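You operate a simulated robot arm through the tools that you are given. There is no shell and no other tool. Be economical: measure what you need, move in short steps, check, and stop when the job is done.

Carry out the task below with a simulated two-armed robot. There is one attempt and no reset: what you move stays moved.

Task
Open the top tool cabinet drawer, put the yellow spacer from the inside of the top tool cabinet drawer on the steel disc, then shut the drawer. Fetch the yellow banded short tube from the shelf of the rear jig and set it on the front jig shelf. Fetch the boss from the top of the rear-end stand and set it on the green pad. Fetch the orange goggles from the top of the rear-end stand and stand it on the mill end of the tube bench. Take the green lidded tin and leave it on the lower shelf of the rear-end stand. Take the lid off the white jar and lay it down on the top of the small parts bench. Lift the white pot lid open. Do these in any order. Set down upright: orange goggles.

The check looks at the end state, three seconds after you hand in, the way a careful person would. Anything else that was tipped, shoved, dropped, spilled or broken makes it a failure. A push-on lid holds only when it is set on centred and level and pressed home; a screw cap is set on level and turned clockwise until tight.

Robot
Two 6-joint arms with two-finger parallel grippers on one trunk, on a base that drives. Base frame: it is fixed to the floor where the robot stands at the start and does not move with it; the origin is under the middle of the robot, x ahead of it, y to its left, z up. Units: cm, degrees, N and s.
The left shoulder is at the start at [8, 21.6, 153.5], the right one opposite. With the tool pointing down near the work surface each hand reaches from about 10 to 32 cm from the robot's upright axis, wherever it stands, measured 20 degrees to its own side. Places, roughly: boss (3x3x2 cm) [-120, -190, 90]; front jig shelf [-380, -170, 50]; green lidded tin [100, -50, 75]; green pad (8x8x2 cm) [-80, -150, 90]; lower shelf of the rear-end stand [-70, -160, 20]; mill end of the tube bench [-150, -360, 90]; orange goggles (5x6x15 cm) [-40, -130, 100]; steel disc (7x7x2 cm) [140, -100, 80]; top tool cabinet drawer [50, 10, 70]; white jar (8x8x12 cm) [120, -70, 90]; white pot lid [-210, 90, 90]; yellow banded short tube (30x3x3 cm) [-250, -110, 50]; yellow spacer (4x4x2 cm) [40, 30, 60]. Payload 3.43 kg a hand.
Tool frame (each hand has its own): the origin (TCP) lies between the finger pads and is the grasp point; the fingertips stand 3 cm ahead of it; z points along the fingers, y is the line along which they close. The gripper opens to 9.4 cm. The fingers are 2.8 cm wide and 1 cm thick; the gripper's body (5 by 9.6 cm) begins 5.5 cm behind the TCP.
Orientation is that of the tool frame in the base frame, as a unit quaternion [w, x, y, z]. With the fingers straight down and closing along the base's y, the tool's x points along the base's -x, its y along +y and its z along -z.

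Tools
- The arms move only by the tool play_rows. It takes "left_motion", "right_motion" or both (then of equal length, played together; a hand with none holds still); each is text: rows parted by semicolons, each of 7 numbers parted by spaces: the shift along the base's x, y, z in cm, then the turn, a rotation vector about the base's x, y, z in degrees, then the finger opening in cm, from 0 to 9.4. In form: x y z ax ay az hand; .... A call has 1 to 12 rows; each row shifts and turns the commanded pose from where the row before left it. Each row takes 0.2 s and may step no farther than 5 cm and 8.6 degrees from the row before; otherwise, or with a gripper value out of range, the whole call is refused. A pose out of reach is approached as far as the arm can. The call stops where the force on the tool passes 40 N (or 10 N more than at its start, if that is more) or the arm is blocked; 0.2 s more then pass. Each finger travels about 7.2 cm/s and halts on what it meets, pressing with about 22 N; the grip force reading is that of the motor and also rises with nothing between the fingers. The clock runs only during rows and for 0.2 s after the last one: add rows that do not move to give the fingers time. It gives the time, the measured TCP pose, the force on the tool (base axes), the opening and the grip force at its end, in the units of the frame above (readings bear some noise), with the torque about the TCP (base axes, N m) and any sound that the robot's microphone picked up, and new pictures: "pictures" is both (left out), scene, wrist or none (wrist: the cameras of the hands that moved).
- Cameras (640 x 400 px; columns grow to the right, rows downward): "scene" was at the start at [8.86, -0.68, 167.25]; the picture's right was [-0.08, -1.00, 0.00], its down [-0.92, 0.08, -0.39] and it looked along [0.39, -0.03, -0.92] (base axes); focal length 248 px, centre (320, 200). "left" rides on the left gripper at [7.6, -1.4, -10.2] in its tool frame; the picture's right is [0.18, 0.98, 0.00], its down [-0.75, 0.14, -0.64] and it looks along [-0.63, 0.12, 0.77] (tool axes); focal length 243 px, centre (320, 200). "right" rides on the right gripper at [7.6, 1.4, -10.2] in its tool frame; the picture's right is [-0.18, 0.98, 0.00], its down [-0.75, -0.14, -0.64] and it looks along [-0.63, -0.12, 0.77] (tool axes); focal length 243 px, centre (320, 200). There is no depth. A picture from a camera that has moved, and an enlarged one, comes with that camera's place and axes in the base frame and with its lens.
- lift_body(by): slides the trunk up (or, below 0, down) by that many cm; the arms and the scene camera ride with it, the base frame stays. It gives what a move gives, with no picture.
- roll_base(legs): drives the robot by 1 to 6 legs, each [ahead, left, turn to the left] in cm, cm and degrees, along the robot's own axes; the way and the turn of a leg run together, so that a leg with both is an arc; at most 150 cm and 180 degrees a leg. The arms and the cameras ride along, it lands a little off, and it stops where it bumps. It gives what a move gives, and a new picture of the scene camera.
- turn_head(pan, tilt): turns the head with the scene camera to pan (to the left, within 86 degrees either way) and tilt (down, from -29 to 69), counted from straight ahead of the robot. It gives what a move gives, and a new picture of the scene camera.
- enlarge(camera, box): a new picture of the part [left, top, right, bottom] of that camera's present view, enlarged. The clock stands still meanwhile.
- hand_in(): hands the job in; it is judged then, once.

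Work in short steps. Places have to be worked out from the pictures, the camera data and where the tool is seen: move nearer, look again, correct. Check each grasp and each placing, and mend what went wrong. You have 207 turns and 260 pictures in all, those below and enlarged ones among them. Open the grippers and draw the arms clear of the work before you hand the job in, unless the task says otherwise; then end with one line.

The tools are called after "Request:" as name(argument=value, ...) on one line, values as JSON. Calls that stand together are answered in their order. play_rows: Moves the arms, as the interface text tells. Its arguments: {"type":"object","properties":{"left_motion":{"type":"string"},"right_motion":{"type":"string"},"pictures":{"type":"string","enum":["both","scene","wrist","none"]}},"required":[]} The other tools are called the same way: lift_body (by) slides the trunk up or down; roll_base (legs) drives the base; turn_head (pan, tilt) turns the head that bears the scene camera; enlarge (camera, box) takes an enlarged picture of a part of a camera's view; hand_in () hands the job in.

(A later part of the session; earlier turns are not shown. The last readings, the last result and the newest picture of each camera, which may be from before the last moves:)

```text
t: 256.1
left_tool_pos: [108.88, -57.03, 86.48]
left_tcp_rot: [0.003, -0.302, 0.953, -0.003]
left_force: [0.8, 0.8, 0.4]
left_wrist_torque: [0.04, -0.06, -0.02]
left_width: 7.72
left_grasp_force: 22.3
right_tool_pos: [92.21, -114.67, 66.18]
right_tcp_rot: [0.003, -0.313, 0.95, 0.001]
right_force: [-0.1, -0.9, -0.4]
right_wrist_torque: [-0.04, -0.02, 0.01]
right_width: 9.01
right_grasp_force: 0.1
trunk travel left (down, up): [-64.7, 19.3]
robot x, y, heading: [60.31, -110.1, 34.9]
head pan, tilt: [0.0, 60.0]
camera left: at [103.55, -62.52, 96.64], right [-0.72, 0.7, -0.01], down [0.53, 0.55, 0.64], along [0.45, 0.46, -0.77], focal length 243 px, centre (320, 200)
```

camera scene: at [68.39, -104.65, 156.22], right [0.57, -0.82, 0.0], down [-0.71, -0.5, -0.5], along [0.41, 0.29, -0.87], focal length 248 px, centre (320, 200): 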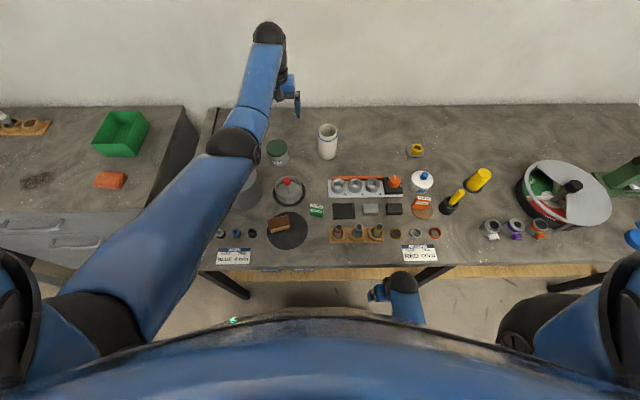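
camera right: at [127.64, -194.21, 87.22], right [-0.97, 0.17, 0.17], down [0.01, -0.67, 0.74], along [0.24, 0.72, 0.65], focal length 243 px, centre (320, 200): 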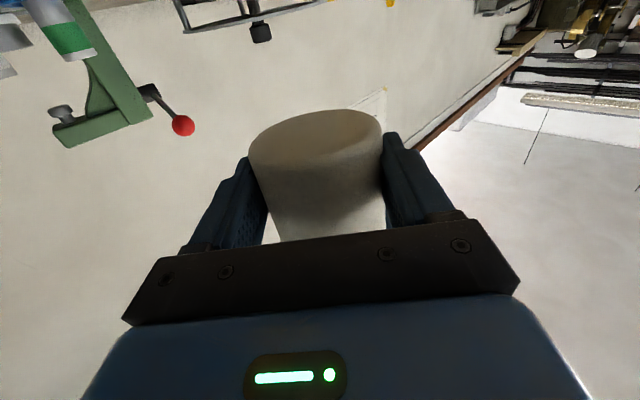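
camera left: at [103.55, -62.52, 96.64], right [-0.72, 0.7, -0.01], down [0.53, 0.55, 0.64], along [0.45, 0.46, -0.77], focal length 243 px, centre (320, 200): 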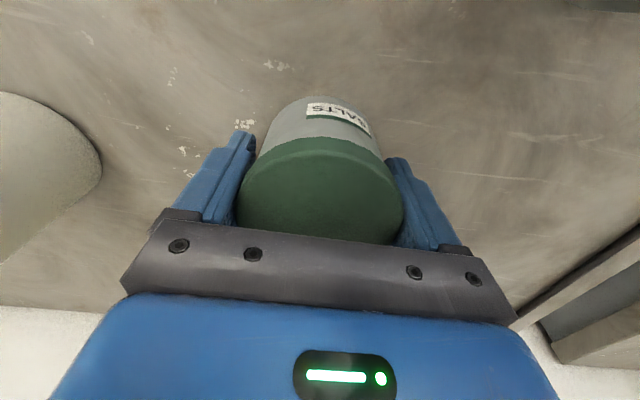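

Gripped 7.7. Test-lift 1.5 cm to see whether the tin stays whole.

Request:
play_rows(left_motion="0 0 .5 0 0 0 6;0 0 .5 0 0 0 6;0 0 .5 0 0 0 6;0 0 0 0 0 0 6", pictures="wrist")

Request:
enlarge(camera="scene", box=[240, 100, 340, 200])

```text
t: 257.1
left_tool_pos: [108.85, -56.92, 87.93]
left_tcp_rot: [0.002, -0.302, 0.953, -0.004]
left_force: [-0.4, 0.1, -2.6]
left_wrist_torque: [0.02, -0.01, 0.01]
left_width: 7.71
left_grasp_force: 21.7
right_tool_pos: [92.16, -114.63, 66.09]
right_tcp_rot: [0.004, -0.313, 0.95, 0.001]
right_force: [0.5, -0.1, -0.1]
right_wrist_torque: [0.01, 0.02, -0.01]
right_width: 8.99
right_grasp_force: 0.0
trunk travel left (down, up): [-64.7, 19.3]
robot x, y, heading: [60.43, -110.13, 35.2]
head pan, tilt: [0.0, 60.0]
camera left: at [103.54, -62.45, 98.17], right [-0.72, 0.7, -0.01], down [0.53, 0.55, 0.64], along [0.45, 0.46, -0.77], focal length 243 px, centre (320, 200)
```

left: 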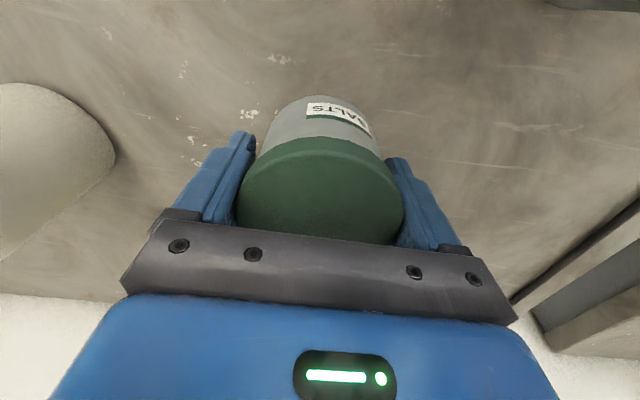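

```text
4.00 times, centred on (290, 150) of scene
camera zoom: at [68.24, -104.36, 156.21], right [0.57, -0.82, 0.0], down [-0.71, -0.5, -0.5], along [0.41, 0.29, -0.87], focal length 991 px, centre (440, 400)
```

zoom: 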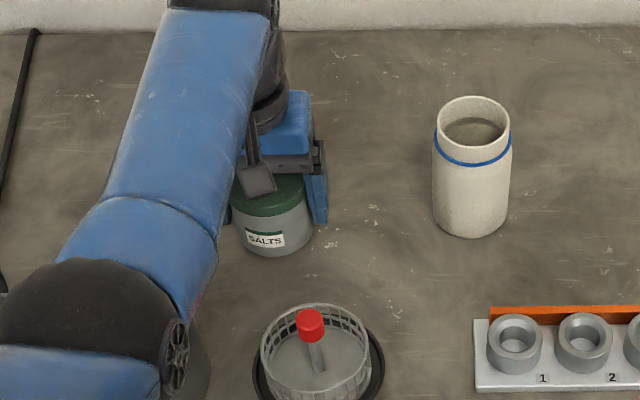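

The tin (SALTS) lifts whole. I raise it, back off, and turn toward the rear-end stand to look.

Request:
lift_body(by=19)

Request:
roll_base(legs=[[-36, 0, 0], [0, 0, -165]])

Request:
turn_head(pan=0, tilt=35)

```text
t: 259.2
left_tool_pos: [108.85, -56.89, 106.82]
left_tcp_rot: [0.004, -0.302, 0.953, -0.004]
left_force: [0.5, 0.3, -2.2]
left_wrist_torque: [0.04, 0.0, 0.03]
left_width: 7.72
left_grasp_force: 22.7
right_tool_pos: [92.27, -114.54, 85.11]
right_tcp_rot: [0.003, -0.313, 0.95, 0.001]
right_force: [0.8, 0.7, 0.2]
right_wrist_torque: [0.0, 0.01, -0.02]
right_width: 9.02
right_grasp_force: 0.1
trunk travel left (down, up): [-83.7, 0.3]
robot x, y, heading: [60.26, -109.44, 35.2]
head pan, tilt: [0.0, 60.0]
```

```text
t: 268.3
left_tool_pos: [-3.17, -193.79, 107.03]
left_tcp_rot: [-0.003, 0.908, 0.419, -0.003]
left_force: [1.4, 0.5, -2.2]
left_wrist_torque: [-0.02, 0.0, -0.01]
left_width: 7.76
left_grasp_force: 22.5
right_tool_pos: [-1.55, -133.81, 85.05]
right_tcp_rot: [0.002, 0.902, 0.431, -0.003]
right_force: [-0.1, -0.1, 0.1]
right_wrist_torque: [-0.02, 0.0, 0.01]
right_width: 8.99
right_grasp_force: 0.1
trunk travel left (down, up): [-83.7, 0.3]
robot x, y, heading: [30.43, -130.53, -130.5]
head pan, tilt: [0.0, 60.0]
camera scene: at [24.4, -138.09, 175.21], right [-0.76, 0.65, 0.0], down [0.56, 0.66, -0.5], along [-0.32, -0.38, -0.87], focal length 248 px, centre (320, 200)
```

scene: 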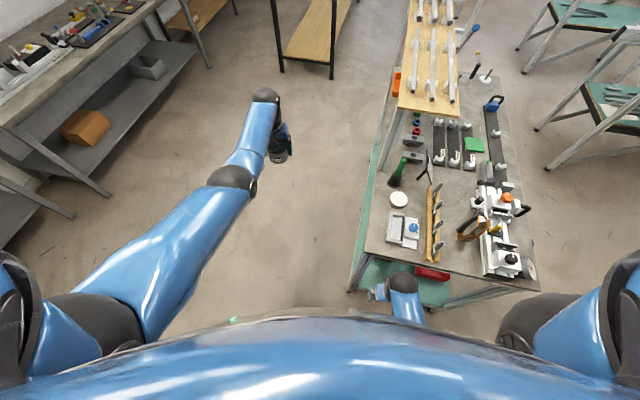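

```text
t: 269.2
left_tool_pos: [-3.16, -193.86, 106.86]
left_tcp_rot: [-0.003, 0.908, 0.419, -0.003]
left_force: [-0.3, -0.4, -2.1]
left_wrist_torque: [0.01, -0.01, 0.02]
left_width: 7.76
left_grasp_force: 22.2
right_tool_pos: [-1.52, -133.89, 85.15]
right_tcp_rot: [0.001, 0.902, 0.432, -0.004]
right_force: [0.1, 0.1, 0.4]
right_wrist_torque: [-0.02, -0.02, 0.0]
right_width: 9.01
right_grasp_force: 0.0
trunk travel left (down, up): [-83.7, 0.3]
robot x, y, heading: [30.75, -130.52, -130.5]
head pan, tilt: [0.0, 35.0]
camera scene: at [22.99, -139.7, 178.64], right [-0.76, 0.65, 0.0], down [0.37, 0.44, -0.82], along [-0.53, -0.62, -0.57], focal length 248 px, centre (320, 200)
```

scene: 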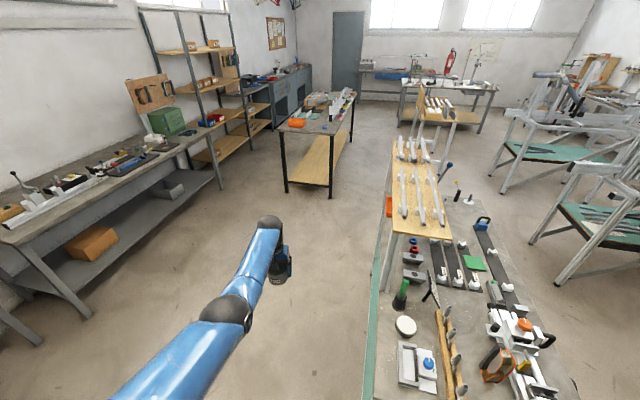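

I see the stand: its near end starts 25 cm ahead to my right, teal lower shelf. I back off, lower the trunk here where the floor is free, and go round to the stand's long side to reach under.

Request:
roll_base(legs=[[-9, 0, 0], [0, 76, 0], [68, 0, 0]])

Request:
lift_body(by=-60)

Request:
roll_base(legs=[[0, 0, -90]])

```text
t: 277.4
left_tool_pos: [15.36, -288.28, 107.1]
left_tcp_rot: [-0.003, 0.909, 0.418, -0.003]
left_force: [-0.4, -0.2, -2.8]
left_wrist_torque: [-0.04, -0.01, -0.02]
left_width: 7.69
left_grasp_force: 22.0
right_tool_pos: [17.39, -228.27, 85.2]
right_tcp_rot: [0.002, 0.903, 0.43, -0.004]
right_force: [1.7, -0.3, -0.4]
right_wrist_torque: [0.02, 0.03, 0.01]
right_width: 9.01
right_grasp_force: 0.0
trunk travel left (down, up): [-83.7, 0.3]
robot x, y, heading: [49.28, -224.91, -130.7]
head pan, tilt: [0.0, 35.0]
camera scene: at [41.89, -234.25, 178.66], right [-0.76, 0.65, 0.0], down [0.37, 0.43, -0.82], along [-0.53, -0.62, -0.57], focal length 248 px, centre (320, 200)
```

scene: 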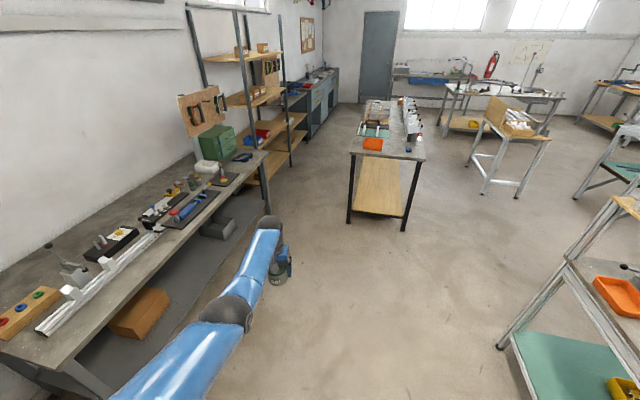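

```text
refused: -60 is not a number from -40 to 40
```

```text
t: 281.6
left_tool_pos: [-13.98, -191.32, 106.9]
left_tcp_rot: [-0.004, 0.939, -0.345, 0.001]
left_force: [-0.2, -0.5, -3.0]
left_wrist_torque: [0.01, 0.0, 0.02]
left_width: 7.72
left_grasp_force: 22.0
right_tool_pos: [46.07, -193.1, 85.15]
right_tcp_rot: [0.0, 0.943, -0.333, -0.003]
right_force: [0.8, 0.1, -0.8]
right_wrist_torque: [-0.01, 0.01, -0.03]
right_width: 8.98
right_grasp_force: 0.0
trunk travel left (down, up): [-83.7, 0.3]
robot x, y, heading: [49.45, -225.34, 139.5]
head pan, tilt: [0.0, 35.0]
camera scene: at [40.4, -217.74, 178.64], right [0.65, 0.76, 0.0], down [0.44, -0.37, -0.82], along [-0.62, 0.53, -0.57], focal length 248 px, centre (320, 200)
```

scene: 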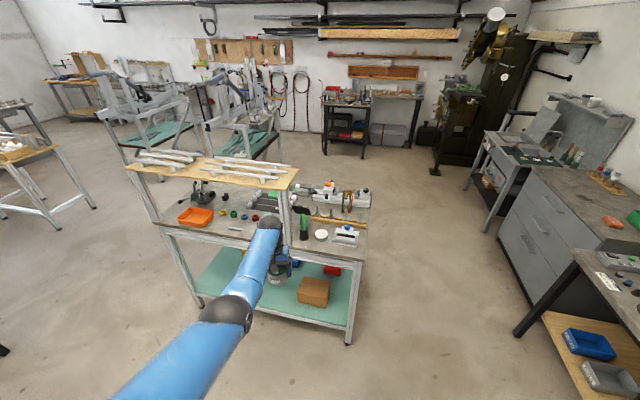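

A fine view: the teal shelf's left part is free (box and red case at right). I'll set the tin near (-62,-176). Lower the trunk here, turn square (125°), then slide left and go in.

Request:
lift_body(by=-40)

Request:
lift_body(by=-34)

Request:
roll_base(legs=[[0, 0, -14.5], [0, 48, 0]])

```text
t: 285.4
left_tool_pos: [-13.93, -191.29, 67.01]
left_tcp_rot: [-0.005, 0.938, -0.346, 0.0]
left_force: [0.2, 0.4, -2.1]
left_wrist_torque: [0.02, -0.02, 0.0]
left_width: 7.69
left_grasp_force: 22.3
right_tool_pos: [46.11, -193.19, 45.03]
right_tcp_rot: [-0.002, 0.943, -0.333, -0.003]
right_force: [-0.5, 0.4, 1.2]
right_wrist_torque: [-0.01, 0.04, 0.05]
right_width: 9.0
right_grasp_force: 0.1
trunk travel left (down, up): [-43.7, 40.3]
robot x, y, heading: [49.66, -225.09, 139.7]
head pan, tilt: [0.0, 35.0]
```

```text
t: 287.1
left_tool_pos: [-13.88, -191.4, 51.19]
left_tcp_rot: [-0.005, 0.938, -0.345, 0.0]
left_force: [-0.7, -0.5, -1.5]
left_wrist_torque: [0.02, -0.02, 0.0]
left_width: 7.69
left_grasp_force: 21.9
right_tool_pos: [46.03, -193.15, 30.02]
right_tcp_rot: [0.001, 0.943, -0.332, -0.004]
right_force: [8.8, -0.7, 23.8]
right_wrist_torque: [-1.03, 0.2, 0.51]
right_width: 8.74
right_grasp_force: 0.1
trunk travel left (down, up): [-28.1, 55.9]
robot x, y, heading: [49.67, -225.27, 139.5]
head pan, tilt: [0.0, 35.0]
stopped: the force on the tool passed its limit at 168 N (the readings are from after the stop); the commanded pose is now the measured one
```

```text
t: 290.9
left_tool_pos: [-43.02, -204.44, 51.34]
left_tcp_rot: [-0.005, 0.888, -0.46, 0.001]
left_force: [-0.7, 0.4, -2.2]
left_wrist_torque: [0.01, 0.01, -0.02]
left_width: 7.69
left_grasp_force: 22.5
right_tool_pos: [14.62, -221.07, 29.93]
right_tcp_rot: [0.001, 0.893, -0.449, -0.004]
right_force: [8.3, -2.3, 27.8]
right_wrist_torque: [-1.14, 0.53, 0.37]
right_width: 8.69
right_grasp_force: 0.1
trunk travel left (down, up): [-28.1, 55.9]
robot x, y, heading: [9.97, -253.08, 125.0]
head pan, tilt: [0.0, 35.0]
camera scene: at [3.08, -243.61, 123.06], right [0.82, 0.57, 0.0], down [0.33, -0.47, -0.82], along [-0.47, 0.67, -0.57], focal length 248 px, centre (320, 200)
```

scene: 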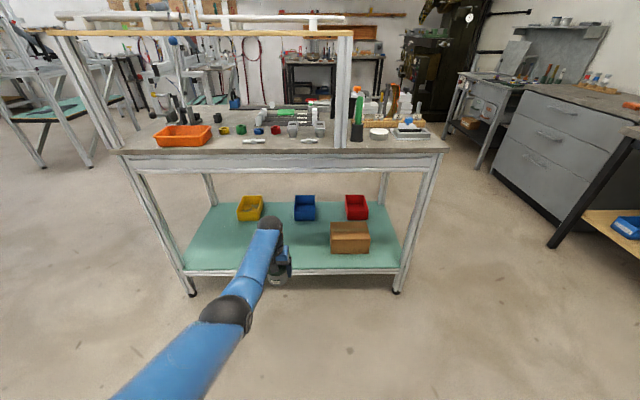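

My right hand was touching my own base. I raise a little, extend the right hand forward off the base, then lower fully.

Request:
lift_body(by=4)

Request:
play_rows(right_motion="-2.6 3.7 1 0 0 0 9;-2.6 3.7 1 0 0 0 9;-2.6 3.7 1 0 0 0 9;-2.6 3.7 1 0 0 0 9;-2.6 3.7 1 0 0 0 9;0 0 0 0 0 0 9", pictures="none")

Request:
lift_body(by=-22)

Request:
roll_base(legs=[[35, 3.5, 0]])

```text
t: 291.7
left_tool_pos: [-42.98, -204.46, 55.25]
left_tcp_rot: [-0.005, 0.888, -0.46, 0.001]
left_force: [0.8, -0.1, -2.0]
left_wrist_torque: [0.0, -0.01, 0.0]
left_width: 7.71
left_grasp_force: 21.7
right_tool_pos: [14.62, -221.09, 34.03]
right_tcp_rot: [0.002, 0.894, -0.449, -0.003]
right_force: [-0.1, 0.9, -0.2]
right_wrist_torque: [-0.01, 0.03, -0.01]
right_width: 9.01
right_grasp_force: 0.0
trunk travel left (down, up): [-32.1, 51.9]
robot x, y, heading: [10.14, -252.8, 125.2]
head pan, tilt: [0.0, 35.0]
```

```text
t: 293.1
left_tool_pos: [-43.11, -204.31, 55.3]
left_tcp_rot: [-0.005, 0.888, -0.46, 0.001]
left_force: [0.6, 0.8, -1.9]
left_wrist_torque: [-0.03, 0.02, -0.02]
left_width: 7.67
left_grasp_force: 22.1
right_tool_pos: [1.54, -202.63, 38.94]
right_tcp_rot: [0.003, 0.894, -0.449, -0.003]
right_force: [-0.1, -0.5, -0.4]
right_wrist_torque: [-0.02, -0.01, 0.0]
right_width: 9.02
right_grasp_force: 0.1
trunk travel left (down, up): [-32.1, 51.9]
robot x, y, heading: [9.88, -253.09, 125.1]
head pan, tilt: [0.0, 35.0]
```

```text
t: 295.4
left_tool_pos: [-42.95, -204.42, 33.23]
left_tcp_rot: [-0.004, 0.888, -0.459, 0.001]
left_force: [-0.7, -0.3, -1.8]
left_wrist_torque: [0.03, -0.02, 0.08]
left_width: 7.63
left_grasp_force: 21.9
right_tool_pos: [1.62, -202.57, 16.88]
right_tcp_rot: [0.003, 0.894, -0.448, -0.003]
right_force: [0.4, 0.2, -0.4]
right_wrist_torque: [0.03, 0.0, 0.02]
right_width: 8.99
right_grasp_force: 0.0
trunk travel left (down, up): [-10.1, 73.9]
robot x, y, heading: [10.12, -253.0, 125.1]
head pan, tilt: [0.0, 35.0]
```

```text
t: 297.7
left_tool_pos: [-65.7, -177.98, 33.27]
left_tcp_rot: [-0.003, 0.887, -0.461, 0.002]
left_force: [0.2, 0.9, -2.4]
left_wrist_torque: [-0.01, 0.0, -0.01]
left_width: 7.65
left_grasp_force: 22.4
right_tool_pos: [-21.06, -176.21, 16.9]
right_tcp_rot: [0.002, 0.894, -0.448, -0.003]
right_force: [-0.5, 0.1, -0.4]
right_wrist_torque: [0.02, 0.01, 0.03]
right_width: 9.01
right_grasp_force: 0.1
trunk travel left (down, up): [-10.1, 73.9]
robot x, y, heading: [-12.89, -226.29, 125.1]
head pan, tilt: [0.0, 35.0]
camera scene: at [-19.61, -217.03, 105.03], right [0.82, 0.57, 0.0], down [0.33, -0.47, -0.82], along [-0.47, 0.67, -0.57], focal length 248 px, centre (320, 200)
```

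scene: 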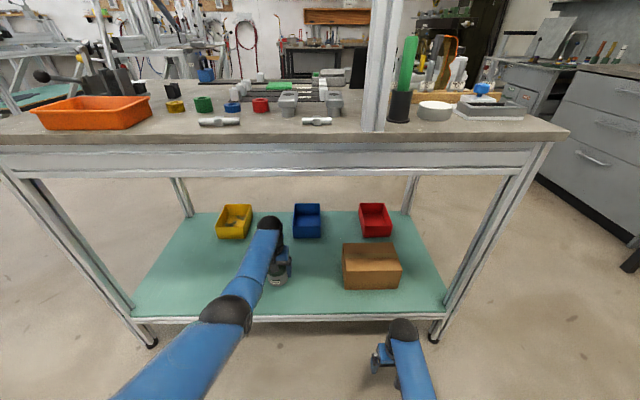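

The tin is over the free part of the shelf. Lower until contact.

Request:
play_rows(left_motion="0 0 -2 0 0 0 6;0 0 -1.5 0 0 0 6;0 0 -1 0 0 0 6;0 0 -.6 0 0 0 6;0 0 -.6 0 0 0 6;0 0 -.6 0 0 0 6;0 0 -.6 0 0 0 6;0 0 -.6 0 0 0 6;0 0 -.6 0 0 0 6;0 0 -.6 0 0 0 6", pictures="none")

```text
t: 299.9
left_tool_pos: [-65.18, -178.87, 26.48]
left_tcp_rot: [-0.005, 0.888, -0.461, -0.003]
left_force: [9.9, -11.9, 25.7]
left_wrist_torque: [-1.37, 0.44, 0.78]
left_width: 7.6
left_grasp_force: 22.2
left hand out of reach, approached as far as the arm can: row 5, 7, 9
right_tool_pos: [-21.1, -176.39, 17.06]
right_tcp_rot: [0.002, 0.894, -0.449, -0.005]
right_force: [0.3, 0.8, -0.1]
right_wrist_torque: [-0.03, 0.04, 0.02]
right_width: 9.0
right_grasp_force: 0.0
trunk travel left (down, up): [-10.1, 73.9]
robot x, y, heading: [-12.53, -226.71, 125.1]
head pan, tilt: [0.0, 35.0]
stopped in row 10 (left hand): the force on the tool passed its limit at 44 N (the readings are from after the stop); the commanded pose is now the measured one
```

Contact. Release and rise.

Request:
play_rows(left_motion="0 0 .3 0 0 0 6;0 0 0 0 0 0 8.5;0 0 0 0 0 0 9.4;0 0 1 0 0 0 9.4;0 0 2.5 0 0 0 9.4;0 0 3 0 0 0 9.4;0 0 3 0 0 0 9.4;0 0 0 0 0 0 9.4", pictures="wrist")

```text
t: 301.6
left_tool_pos: [-65.34, -178.89, 35.89]
left_tcp_rot: [-0.004, 0.887, -0.461, -0.003]
left_force: [0.1, 0.0, 0.1]
left_wrist_torque: [-0.01, -0.01, -0.02]
left_width: 9.39
left_grasp_force: 0.1
right_tool_pos: [-21.12, -176.2, 16.99]
right_tcp_rot: [0.003, 0.894, -0.449, -0.004]
right_force: [-0.6, -0.5, -0.1]
right_wrist_torque: [-0.04, -0.03, 0.03]
right_width: 9.01
right_grasp_force: 0.1
trunk travel left (down, up): [-10.1, 73.9]
robot x, y, heading: [-12.77, -226.78, 124.7]
head pan, tilt: [0.0, 35.0]
camera left: at [-59.55, -184.47, 45.99], right [-0.7, -0.72, -0.01], down [-0.55, 0.53, 0.65], along [-0.46, 0.46, -0.76], focal length 243 px, centre (320, 200)
```

left: 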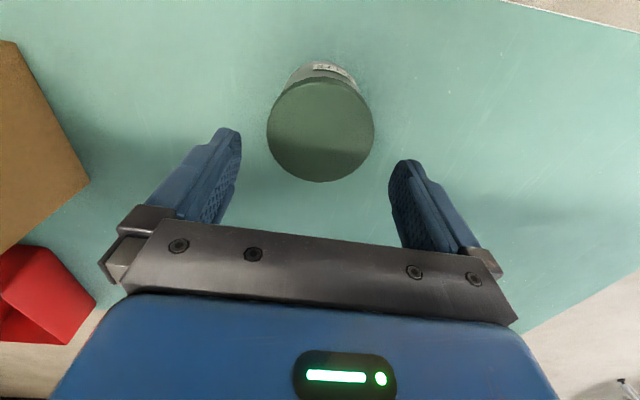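

The tin is in place. I back out, raise the trunk, retract the left hand to a compact pose.

Request:
roll_base(legs=[[-45, 0, 0]])

Request:
lift_body(by=40)

Request:
lift_body(by=33)

Request:
play_rows(left_motion="2.3 -3.3 -1.5 0 0 0 9;2.3 -3.3 -1.5 0 0 0 9;2.3 -3.3 -1.5 0 0 0 9;2.3 -3.3 -1.5 0 0 0 9;2.3 -3.3 -1.5 0 0 0 9;2.3 -3.3 -1.5 0 0 0 9;0 0 0 0 0 0 9", right_motion="0 0 1.2 0 0 0 9;0 0 1.2 0 0 0 9;0 0 1.2 0 0 0 9;0 0 1.2 0 0 0 9;0 0 1.2 0 0 0 9;0 0 1.2 0 0 0 9;0 0 0 0 0 0 9", pictures="none")

Request:
roll_base(legs=[[0, -62, 0], [0, 0, 91], [-40, 0, 0], [0, -137, 0]])

```text
t: 304.4
left_tool_pos: [-39.56, -215.59, 35.74]
left_tcp_rot: [-0.005, 0.887, -0.461, -0.004]
left_force: [-0.1, 0.4, 0.4]
left_wrist_torque: [0.0, 0.02, 0.0]
left_width: 9.4
left_grasp_force: 0.0
right_tool_pos: [4.64, -212.85, 16.96]
right_tcp_rot: [0.002, 0.894, -0.449, -0.004]
right_force: [0.3, -0.8, 0.9]
right_wrist_torque: [0.04, 0.02, -0.01]
right_width: 9.03
right_grasp_force: 0.0
trunk travel left (down, up): [-10.1, 73.9]
robot x, y, heading: [12.79, -262.93, 124.8]
head pan, tilt: [0.0, 35.0]
camera scene: at [6.18, -253.76, 105.05], right [0.82, 0.57, 0.0], down [0.33, -0.47, -0.82], along [-0.47, 0.67, -0.57], focal length 248 px, centre (320, 200)
```

scene: 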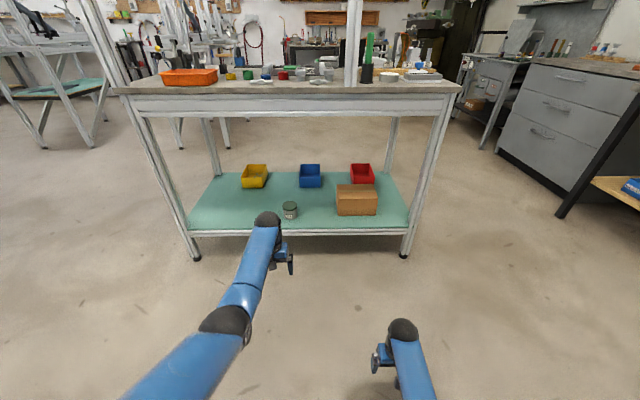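

```text
t: 308.2
left_tool_pos: [-39.62, -215.48, 75.78]
left_tcp_rot: [-0.006, 0.887, -0.462, -0.003]
left_force: [0.2, 0.0, -0.2]
left_wrist_torque: [0.01, 0.0, 0.0]
left_width: 9.42
left_grasp_force: 0.0
right_tool_pos: [4.58, -212.85, 56.94]
right_tcp_rot: [0.002, 0.894, -0.449, -0.003]
right_force: [-0.4, 0.2, 1.0]
right_wrist_torque: [0.01, 0.01, -0.01]
right_width: 9.01
right_grasp_force: 0.1
trunk travel left (down, up): [-50.1, 33.9]
robot x, y, heading: [12.68, -263.39, 125.1]
head pan, tilt: [0.0, 35.0]
```

```text
t: 311.4
left_tool_pos: [-39.4, -215.34, 108.75]
left_tcp_rot: [-0.006, 0.887, -0.462, -0.003]
left_force: [-0.7, -0.1, 0.2]
left_wrist_torque: [-0.02, 0.0, -0.02]
left_width: 9.41
left_grasp_force: 0.1
right_tool_pos: [4.55, -212.96, 89.95]
right_tcp_rot: [0.002, 0.894, -0.448, -0.003]
right_force: [-0.2, 0.0, -0.4]
right_wrist_torque: [-0.02, 0.03, 0.0]
right_width: 9.01
right_grasp_force: 0.1
trunk travel left (down, up): [-83.1, 0.9]
robot x, y, heading: [12.71, -263.05, 125.0]
head pan, tilt: [0.0, 35.0]
```

```text
t: 313.0
left_tool_pos: [-25.69, -235.26, 99.75]
left_tcp_rot: [-0.006, 0.887, -0.462, -0.002]
left_force: [-0.1, 0.1, -0.1]
left_wrist_torque: [0.0, 0.01, 0.03]
left_width: 9.0
left_grasp_force: 0.1
right_tool_pos: [4.59, -212.86, 97.25]
right_tcp_rot: [0.002, 0.894, -0.448, -0.003]
right_force: [-0.8, 0.9, -0.6]
right_wrist_torque: [-0.02, 0.01, 0.0]
right_width: 8.98
right_grasp_force: 0.1
trunk travel left (down, up): [-83.1, 0.9]
robot x, y, heading: [12.64, -263.35, 124.9]
head pan, tilt: [0.0, 35.0]
```

```text
t: 328.9
left_tool_pos: [-12.57, -133.07, 99.74]
left_tcp_rot: [-0.003, 0.951, 0.31, -0.007]
left_force: [-0.2, 1.0, -0.5]
left_wrist_torque: [0.04, -0.02, 0.01]
left_width: 8.99
left_grasp_force: 0.0
right_tool_pos: [-35.55, -103.13, 97.06]
right_tcp_rot: [0.003, 0.947, 0.322, -0.001]
right_force: [-0.3, -0.5, -0.2]
right_wrist_torque: [-0.01, 0.05, -0.02]
right_width: 9.0
right_grasp_force: 0.1
trunk travel left (down, up): [-83.1, 0.9]
robot x, y, heading: [14.35, -93.47, -143.9]
head pan, tilt: [0.0, 35.0]
camera scene: at [5.13, -101.17, 178.04], right [-0.59, 0.81, 0.0], down [0.46, 0.34, -0.82], along [-0.66, -0.48, -0.57], focal length 248 px, centre (320, 200)
```

scene: 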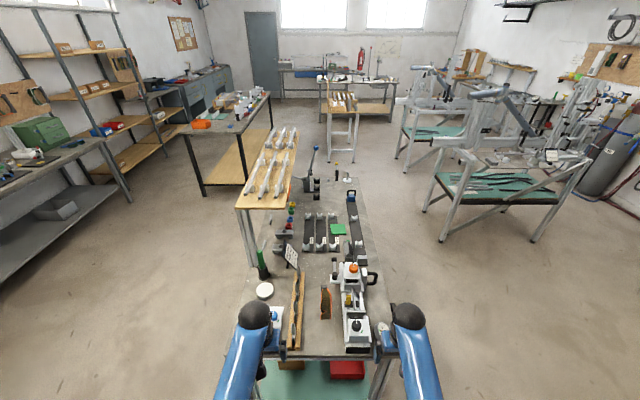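

Facing the stand's near end squarely. Zoom on the goggles and the far items (boss, green pad).

Request:
enlarge(camera="scene", box=[240, 230, 400, 370])

Request:
enlarge(camera="scene", box=[250, 135, 390, 250])

```text
2.86 times, centred on (320, 300) of scene
camera zoom: at [5.13, -101.17, 178.04], right [-0.59, 0.81, 0.0], down [0.46, 0.34, -0.82], along [-0.66, -0.48, -0.57], focal length 708 px, centre (320, -86)
```

zoom: 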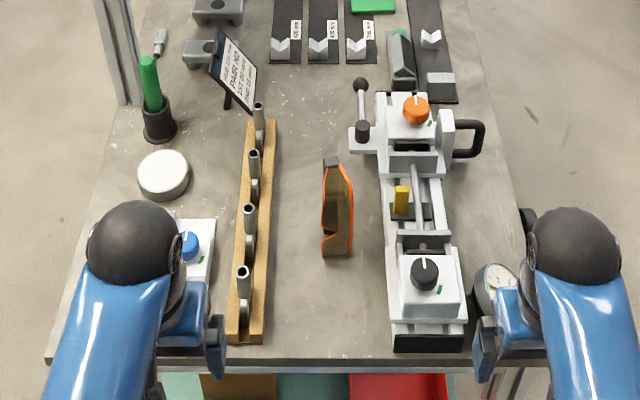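

```text
3.48 times, centred on (320, 192) of scene
camera zoom: at [5.13, -101.17, 178.04], right [-0.59, 0.81, 0.0], down [0.46, 0.34, -0.82], along [-0.66, -0.48, -0.57], focal length 862 px, centre (320, 226)
```

zoom: 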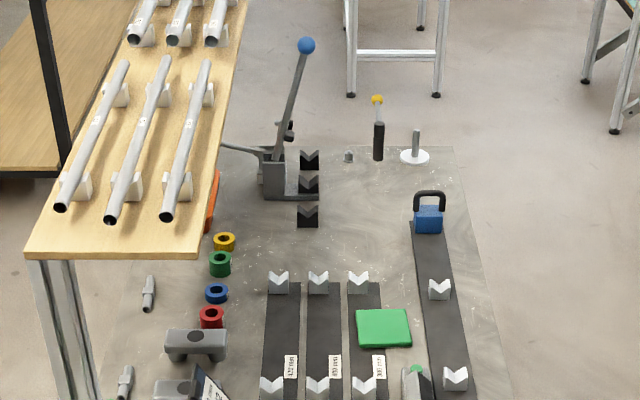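

The orange goggles stand at ≈(-39.5,-131); boss ≈(-123,-187); pad ≈(-83,-153). I go in 14 cm and 10 to the left to take the goggles with the right hand.

Request:
roll_base(legs=[[13, 10, 0]])

Request:
play_rows(right_motion="1.6 .9 .3 0 0 0 8;2 -3 .3 0 0 0 8;2 -3 .3 0 0 0 8;0 0 0 0 0 0 8", pictures="both")

```text
t: 329.9
left_tool_pos: [-14.95, -138.99, 99.9]
left_tcp_rot: [0.0, 0.95, 0.311, -0.006]
left_force: [-0.1, -0.3, -0.4]
left_wrist_torque: [-0.05, -0.07, 0.01]
left_width: 8.98
left_grasp_force: 0.0
right_tool_pos: [-37.35, -108.68, 96.96]
right_tcp_rot: [0.001, 0.944, 0.329, 0.017]
right_force: [14.3, 19.7, 15.3]
right_wrist_torque: [-0.85, -0.46, 0.91]
right_width: 8.79
right_grasp_force: 0.1
trunk travel left (down, up): [-83.1, 0.9]
robot x, y, heading: [12.54, -100.26, -143.8]
head pan, tilt: [0.0, 35.0]
stopped in leg 1: the force on the tool passed its limit at 136 N (the readings are from after the stop); the commanded pose is now the measured one
camera scene: at [2.47, -106.63, 178.06], right [-0.59, 0.81, -0.01], down [0.47, 0.34, -0.82], along [-0.66, -0.49, -0.57], focal length 248 px, centre (320, 200)
```

scene: 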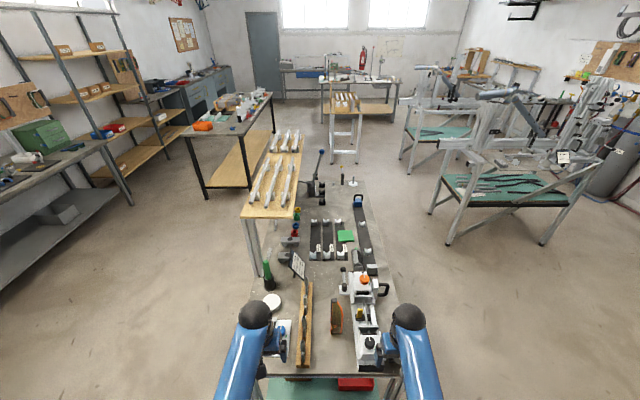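

```text
t: 330.9
left_tool_pos: [-14.38, -139.61, 99.67]
left_tcp_rot: [-0.002, 0.95, 0.312, -0.006]
left_force: [-0.6, -0.5, 0.3]
left_wrist_torque: [-0.01, -0.03, 0.02]
left_width: 8.99
left_grasp_force: 0.0
right_tool_pos: [-31.3, -114.44, 97.99]
right_tcp_rot: [-0.001, 0.944, 0.329, 0.012]
right_force: [-0.9, -1.2, 0.4]
right_wrist_torque: [0.0, 0.03, 0.01]
right_width: 7.98
right_grasp_force: 0.0
trunk travel left (down, up): [-83.1, 0.9]
robot x, y, heading: [12.63, -100.1, -143.6]
head pan, tilt: [0.0, 35.0]
camera scene: at [3.3, -107.77, 178.04], right [-0.59, 0.81, 0.0], down [0.46, 0.34, -0.82], along [-0.66, -0.48, -0.57], focal length 248 px, centre (320, 200)
camera right: at [-24.73, -110.97, 108.42], right [0.47, -0.89, 0.0], down [-0.69, -0.36, 0.62], along [-0.55, -0.29, -0.78], focal length 243 px, centre (320, 200)
```

scene: 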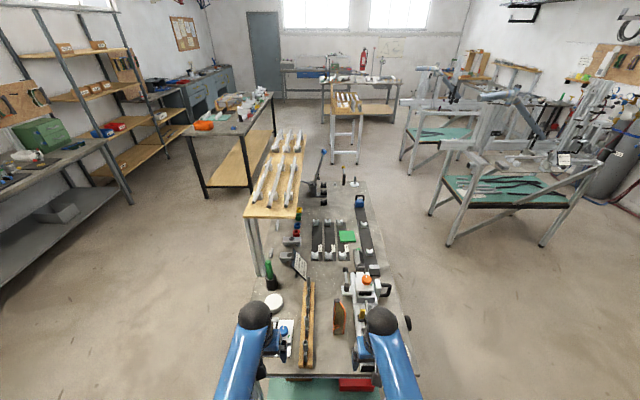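
right: 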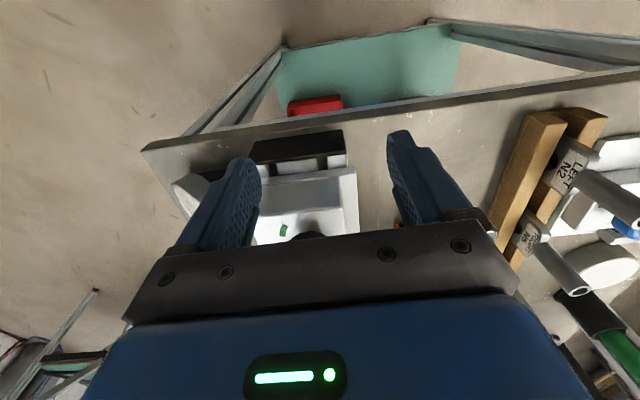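

The right hand bumped the fixture. I check it for displacement.

Request:
enlarge(camera="scene", box=[240, 240, 420, 390])

```text
2.67 times, centred on (330, 315) of scene
camera zoom: at [3.3, -107.77, 178.04], right [-0.59, 0.81, 0.0], down [0.46, 0.34, -0.82], along [-0.66, -0.48, -0.57], focal length 661 px, centre (293, -107)
```

zoom: 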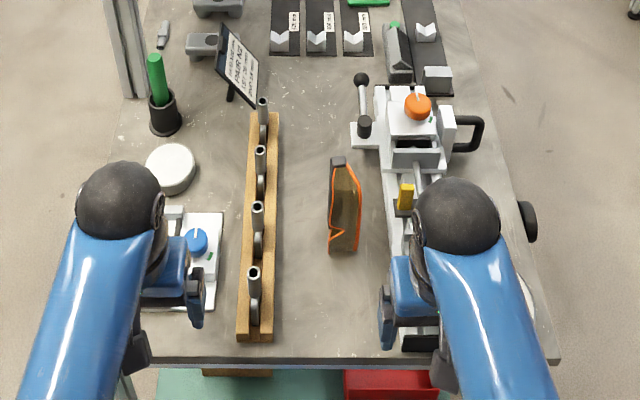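

The fixture is unmoved. I move left clear of it, then forward toward the goggles, and look.

Request:
play_rows(right_motion="2.6 -3.5 .3 0 0 0 7.5;2.6 -3.4 .3 0 0 0 7.5;-3 -2.2 0 0 0 0 7.5;-3 -2.2 0 0 0 0 7.5;0 0 0 0 0 0 7.5", pictures="wrist")

Request:
enlarge(camera="scene", box=[240, 240, 420, 390])

```text
t: 332.1
left_tool_pos: [-14.5, -139.56, 99.77]
left_tcp_rot: [-0.003, 0.95, 0.312, -0.007]
left_force: [0.3, 0.1, 0.2]
left_wrist_torque: [-0.02, -0.01, 0.0]
left_width: 9.01
left_grasp_force: 0.0
right_tool_pos: [-31.98, -125.77, 98.71]
right_tcp_rot: [0.0, 0.944, 0.329, 0.011]
right_force: [0.1, -0.1, 0.2]
right_wrist_torque: [0.03, 0.01, -0.01]
right_width: 7.48
right_grasp_force: 0.1
trunk travel left (down, up): [-83.1, 0.9]
robot x, y, heading: [12.63, -100.36, -143.8]
head pan, tilt: [0.0, 35.0]
camera right: at [-25.49, -122.15, 109.08], right [0.47, -0.89, 0.0], down [-0.69, -0.36, 0.62], along [-0.55, -0.29, -0.78], focal length 243 px, centre (320, 200)
```

right: 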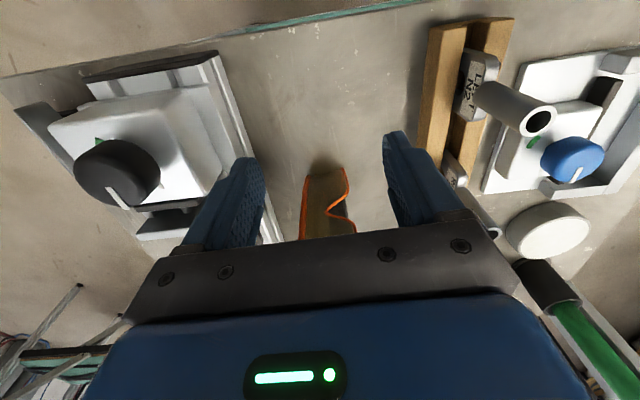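

```text
2.67 times, centred on (330, 315) of scene
camera zoom: at [3.21, -107.59, 178.05], right [-0.59, 0.81, 0.0], down [0.46, 0.34, -0.82], along [-0.66, -0.48, -0.57], focal length 661 px, centre (293, -107)
```

zoom: 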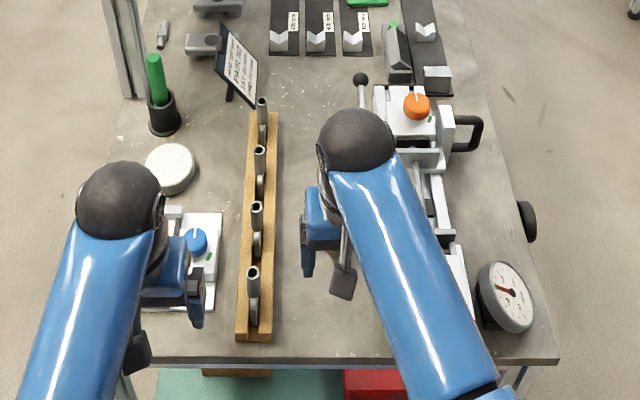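

Goggles are centred between the fingers. Advance 8.5 cm and close.

Request:
play_rows(right_motion="-3.4 -2.5 0 0 0 0 7.5;-3.4 -2.5 0 0 0 0 7.5;0 0 0 0 0 0 5.5;0 0 0 0 0 0 4;0 0 0 0 0 0 2.5;0 0 0 0 0 0 1;0 0 0 0 0 0 1", pictures="wrist")

```text
t: 333.7
left_tool_pos: [-14.49, -139.5, 99.66]
left_tcp_rot: [-0.002, 0.95, 0.312, -0.005]
left_force: [0.1, 0.9, 1.2]
left_wrist_torque: [0.02, 0.02, -0.01]
left_width: 8.99
left_grasp_force: 0.0
right_tool_pos: [-38.97, -130.78, 98.67]
right_tcp_rot: [0.0, 0.944, 0.329, 0.012]
right_force: [-0.9, 0.0, 2.6]
right_wrist_torque: [-0.01, 0.14, -0.03]
right_width: 2.36
right_grasp_force: 22.0
trunk travel left (down, up): [-83.1, 0.9]
robot x, y, heading: [12.27, -100.39, -143.6]
head pan, tilt: [0.0, 35.0]
camera right: at [-32.39, -127.22, 109.05], right [0.47, -0.89, 0.0], down [-0.69, -0.36, 0.62], along [-0.55, -0.29, -0.78], focal length 243 px, centre (320, 200)
```

right: 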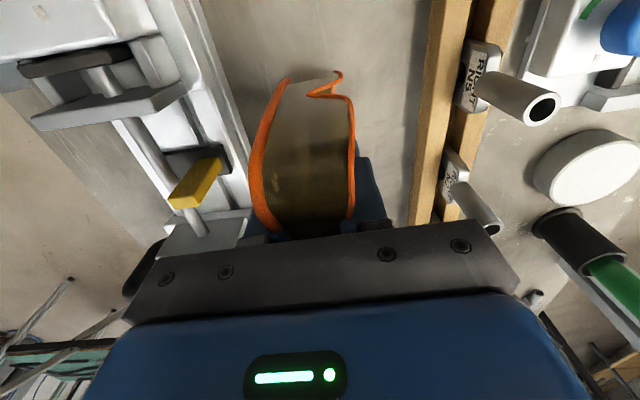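

Gripped. Lift 9 cm and back out.

Request:
play_rows(right_motion="0 0 1 0 0 0 1;0 0 3 0 0 0 1;0 0 3 0 0 0 1;0 0 3 0 0 0 1;0 0 0 0 0 0 1", pictures="wrist")

Request:
roll_base(legs=[[-26, 0, 0]])

```text
t: 334.9
left_tool_pos: [-14.48, -139.57, 99.65]
left_tcp_rot: [-0.003, 0.95, 0.312, -0.006]
left_force: [-0.3, 0.5, -1.2]
left_wrist_torque: [-0.01, 0.05, -0.02]
left_width: 8.99
left_grasp_force: 0.0
right_tool_pos: [-38.9, -130.85, 108.61]
right_tcp_rot: [0.0, 0.944, 0.329, 0.012]
right_force: [-0.4, -0.3, -1.1]
right_wrist_torque: [-0.02, 0.02, 0.0]
right_width: 2.36
right_grasp_force: 22.0
trunk travel left (down, up): [-83.1, 0.9]
robot x, y, heading: [12.79, -100.65, -143.6]
head pan, tilt: [0.0, 35.0]
camera right: at [-32.43, -127.29, 119.14], right [0.47, -0.89, 0.0], down [-0.69, -0.36, 0.62], along [-0.55, -0.29, -0.78], focal length 243 px, centre (320, 200)
```

right: 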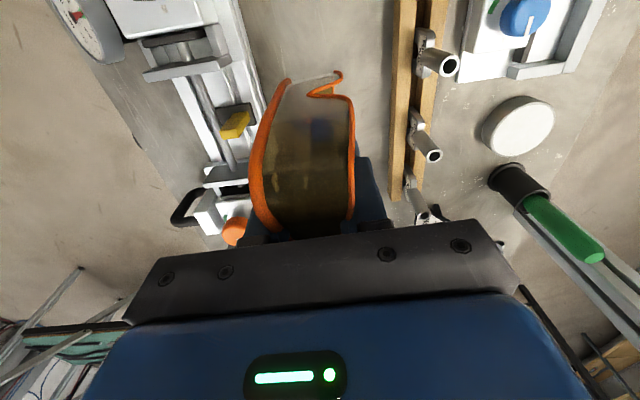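

```text
t: 336.8
left_tool_pos: [5.88, -124.53, 99.51]
left_tcp_rot: [-0.003, 0.95, 0.311, -0.003]
left_force: [0.1, -0.1, -0.5]
left_wrist_torque: [0.04, -0.06, -0.02]
left_width: 9.02
left_grasp_force: 0.0
right_tool_pos: [-18.7, -115.74, 108.48]
right_tcp_rot: [0.0, 0.944, 0.328, 0.014]
right_force: [0.2, 0.5, -1.0]
right_wrist_torque: [0.03, 0.02, -0.01]
right_width: 2.38
right_grasp_force: 22.3
trunk travel left (down, up): [-83.1, 0.9]
robot x, y, heading: [33.35, -84.74, -143.7]
head pan, tilt: [0.0, 35.0]
camera scene: at [23.27, -92.75, 177.98], right [-0.59, 0.81, 0.0], down [0.47, 0.34, -0.82], along [-0.66, -0.48, -0.58], focal length 248 px, centre (320, 200)
```

scene: 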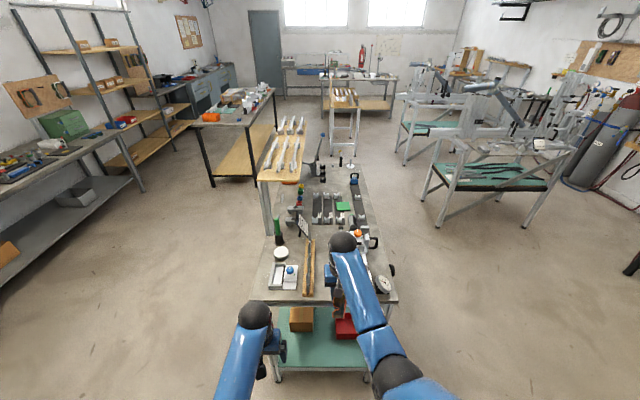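

Goggles in hand. I drive around the stand toward the tube bench and look.

Request:
roll_base(legs=[[0, 75, 0], [130, 0, 0]])

Request:
enlarge(camera="scene", box=[140, 60, 400, 220])

```text
t: 347.0
left_tool_pos: [-55.25, -260.83, 99.78]
left_tcp_rot: [-0.001, 0.952, 0.306, -0.007]
left_force: [0.6, 0.1, 0.4]
left_wrist_torque: [-0.01, 0.02, 0.01]
left_width: 9.03
left_grasp_force: 0.0
right_tool_pos: [-79.61, -251.78, 108.79]
right_tcp_rot: [0.0, 0.946, 0.323, 0.011]
right_force: [0.3, -0.2, -1.6]
right_wrist_torque: [-0.01, 0.03, -0.03]
right_width: 2.36
right_grasp_force: 21.6
trunk travel left (down, up): [-83.1, 0.9]
robot x, y, heading: [-27.42, -222.01, -144.3]
head pan, tilt: [0.0, 35.0]
camera scene: at [-37.16, -228.99, 178.05], right [-0.58, 0.81, 0.0], down [0.47, 0.33, -0.82], along [-0.67, -0.48, -0.57], focal length 248 px, centre (320, 200)
```

scene: 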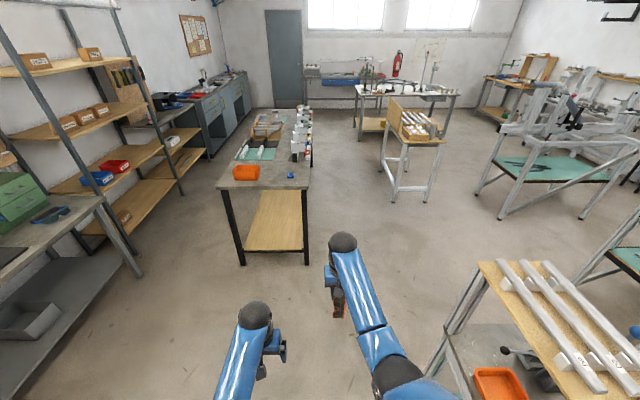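

```text
2.46 times, centred on (270, 140) of scene
camera zoom: at [-37.16, -228.99, 178.05], right [-0.58, 0.81, 0.0], down [0.47, 0.33, -0.82], along [-0.67, -0.48, -0.57], focal length 610 px, centre (443, 348)
```

zoom: 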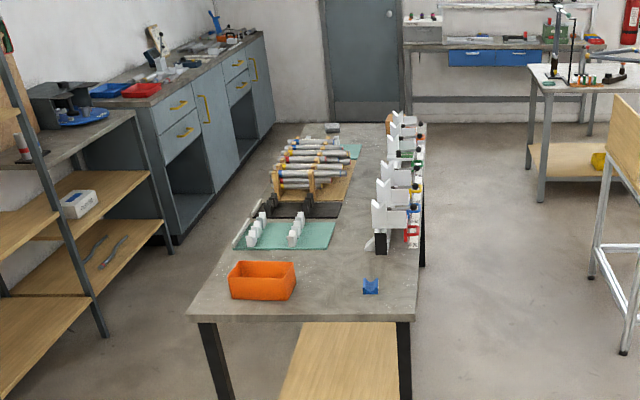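

The near end of the tube bench, with free space between the orange bin and the blue vee, matches (-150,-360). I drive so the goggles are above (-148,-350).

Request:
roll_base(legs=[[0, 40, 0], [110, 0, 0]])

Request:
turn_head(pan=0, tilt=50)

Request:
enlarge(camera="right", box=[0, 0, 640, 400])

```text
t: 354.6
left_tool_pos: [-120.03, -356.73, 99.91]
left_tcp_rot: [-0.002, 0.952, 0.307, -0.006]
left_force: [-0.2, -0.8, 0.4]
left_wrist_torque: [0.01, 0.01, 0.0]
left_width: 8.99
left_grasp_force: 0.0
right_tool_pos: [-144.41, -347.67, 108.72]
right_tcp_rot: [0.001, 0.946, 0.324, 0.011]
right_force: [0.2, 0.8, -0.8]
right_wrist_torque: [-0.02, 0.02, -0.01]
right_width: 2.36
right_grasp_force: 22.1
trunk travel left (down, up): [-83.1, 0.9]
robot x, y, heading: [-92.84, -318.15, -144.6]
head pan, tilt: [0.0, 35.0]
camera scene: at [-102.01, -324.86, 178.05], right [-0.58, 0.81, 0.0], down [0.47, 0.33, -0.82], along [-0.67, -0.48, -0.57], focal length 248 px, centre (320, 200)
```

scene: 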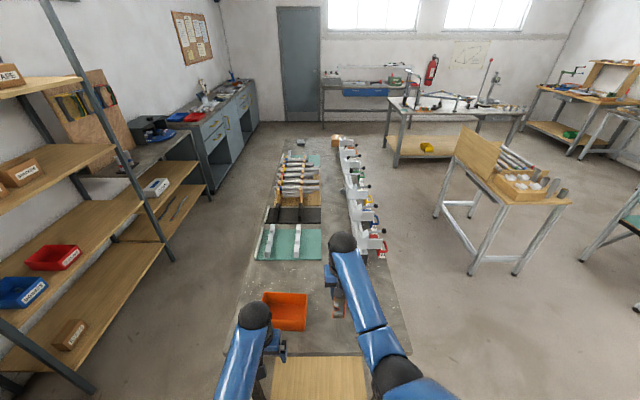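

```text
t: 355.4
left_tool_pos: [-120.1, -356.76, 99.76]
left_tcp_rot: [-0.003, 0.951, 0.308, -0.005]
left_force: [0.0, 0.2, 0.4]
left_wrist_torque: [-0.01, 0.0, 0.0]
left_width: 9.01
left_grasp_force: 0.0
right_tool_pos: [-144.39, -347.78, 108.72]
right_tcp_rot: [0.001, 0.946, 0.325, 0.012]
right_force: [0.0, -0.4, -0.7]
right_wrist_torque: [-0.04, 0.02, -0.02]
right_width: 2.38
right_grasp_force: 22.0
trunk travel left (down, up): [-83.1, 0.9]
robot x, y, heading: [-92.47, -317.68, -144.4]
head pan, tilt: [0.0, 50.0]
camera scene: at [-101.25, -324.31, 175.87], right [-0.58, 0.81, 0.0], down [0.62, 0.45, -0.64], along [-0.52, -0.38, -0.77], focal length 248 px, centre (320, 200)
```

scene: 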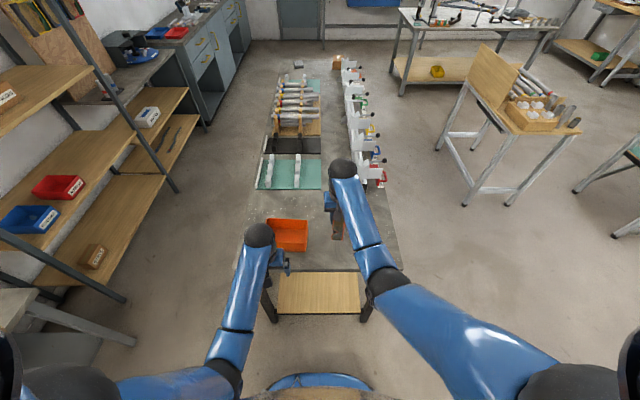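

```text
1.00 times, centred on (320, 200) of right (not enlarged: the box is as wide or as high as the picture)
camera zoom: at [-137.87, -344.33, 119.11], right [0.46, -0.89, 0.0], down [-0.7, -0.35, 0.62], along [-0.55, -0.29, -0.78], focal length 243 px, centre (320, 200)
```

zoom: 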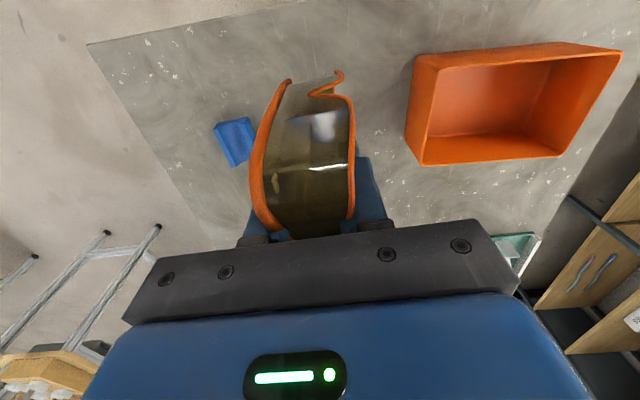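

Clear spot directly beneath. Lower the goggles until contact.

Request:
play_rows(right_motion="0 0 -3 0 0 0 1;0 0 -3 0 0 0 1;0 0 -2 0 0 0 1;0 0 -.8 0 0 0 1;0 0 -.4 0 0 0 1;0 0 -.4 0 0 0 1;0 0 0 0 0 0 1", pictures="none")

```text
t: 357.0
left_tool_pos: [-119.98, -356.73, 99.85]
left_tcp_rot: [-0.001, 0.952, 0.307, -0.004]
left_force: [0.4, 0.2, -0.6]
left_wrist_torque: [0.0, 0.03, -0.01]
left_width: 8.99
left_grasp_force: 0.1
right_tool_pos: [-144.5, -347.86, 99.26]
right_tcp_rot: [0.0, 0.946, 0.324, 0.012]
right_force: [-0.2, 0.0, -0.4]
right_wrist_torque: [-0.07, 0.05, 0.02]
right_width: 2.41
right_grasp_force: 21.6
trunk travel left (down, up): [-83.1, 0.9]
robot x, y, heading: [-92.49, -318.08, -144.6]
head pan, tilt: [0.0, 50.0]
```

Request:
play_rows(right_motion="0 0 -.3 0 0 0 1;0 0 -.3 0 0 0 1;0 0 -.3 0 0 0 1;0 0 -.3 0 0 0 1;0 0 -.3 0 0 0 1;0 0 0 0 0 0 1", pictures="wrist")

```text
t: 358.4
left_tool_pos: [-120.03, -356.76, 99.83]
left_tcp_rot: [-0.002, 0.952, 0.307, -0.005]
left_force: [0.8, 0.0, 0.9]
left_wrist_torque: [0.02, -0.01, -0.02]
left_width: 9.01
left_grasp_force: 0.0
right_tool_pos: [-144.49, -347.81, 97.68]
right_tcp_rot: [0.001, 0.946, 0.324, 0.013]
right_force: [0.1, -0.4, -1.0]
right_wrist_torque: [-0.01, 0.0, 0.03]
right_width: 2.38
right_grasp_force: 21.8
trunk travel left (down, up): [-83.1, 0.9]
robot x, y, heading: [-92.48, -317.73, -144.1]
head pan, tilt: [0.0, 50.0]
camera right: at [-137.89, -344.3, 108.0], right [0.46, -0.89, 0.0], down [-0.7, -0.35, 0.62], along [-0.55, -0.29, -0.78], focal length 243 px, centre (320, 200)
```

right: 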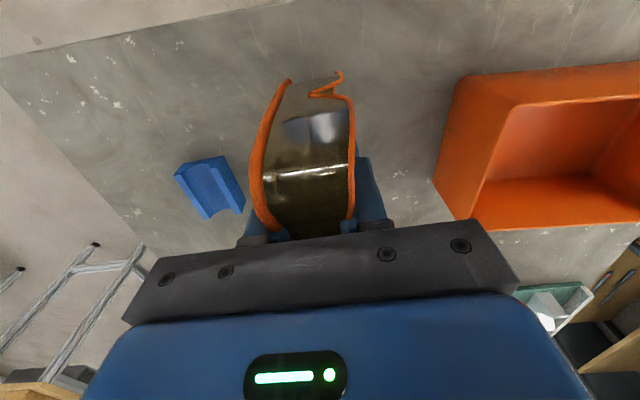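

Request:
play_rows(right_motion="0 0 -.4 0 0 0 1;0 0 -.4 0 0 0 1;0 0 -.4 0 0 0 1;0 0 -.4 0 0 0 1;0 0 -.4 0 0 0 1;0 0 -.4 0 0 0 1;0 0 0 0 0 0 1", pictures="none")

```text
t: 360.0
left_tool_pos: [-119.89, -356.61, 99.83]
left_tcp_rot: [-0.001, 0.951, 0.308, -0.007]
left_force: [-0.1, -0.1, 0.1]
left_wrist_torque: [0.01, 0.01, 0.02]
left_width: 8.97
left_grasp_force: 0.1
right_tool_pos: [-144.35, -347.77, 95.49]
right_tcp_rot: [0.002, 0.946, 0.324, 0.009]
right_force: [1.9, 1.0, 24.4]
right_wrist_torque: [-0.07, 0.2, -0.02]
right_width: 1.15
right_grasp_force: 6.6
trunk travel left (down, up): [-83.1, 0.9]
robot x, y, heading: [-92.5, -317.75, -144.0]
head pan, tilt: [0.0, 50.0]
```

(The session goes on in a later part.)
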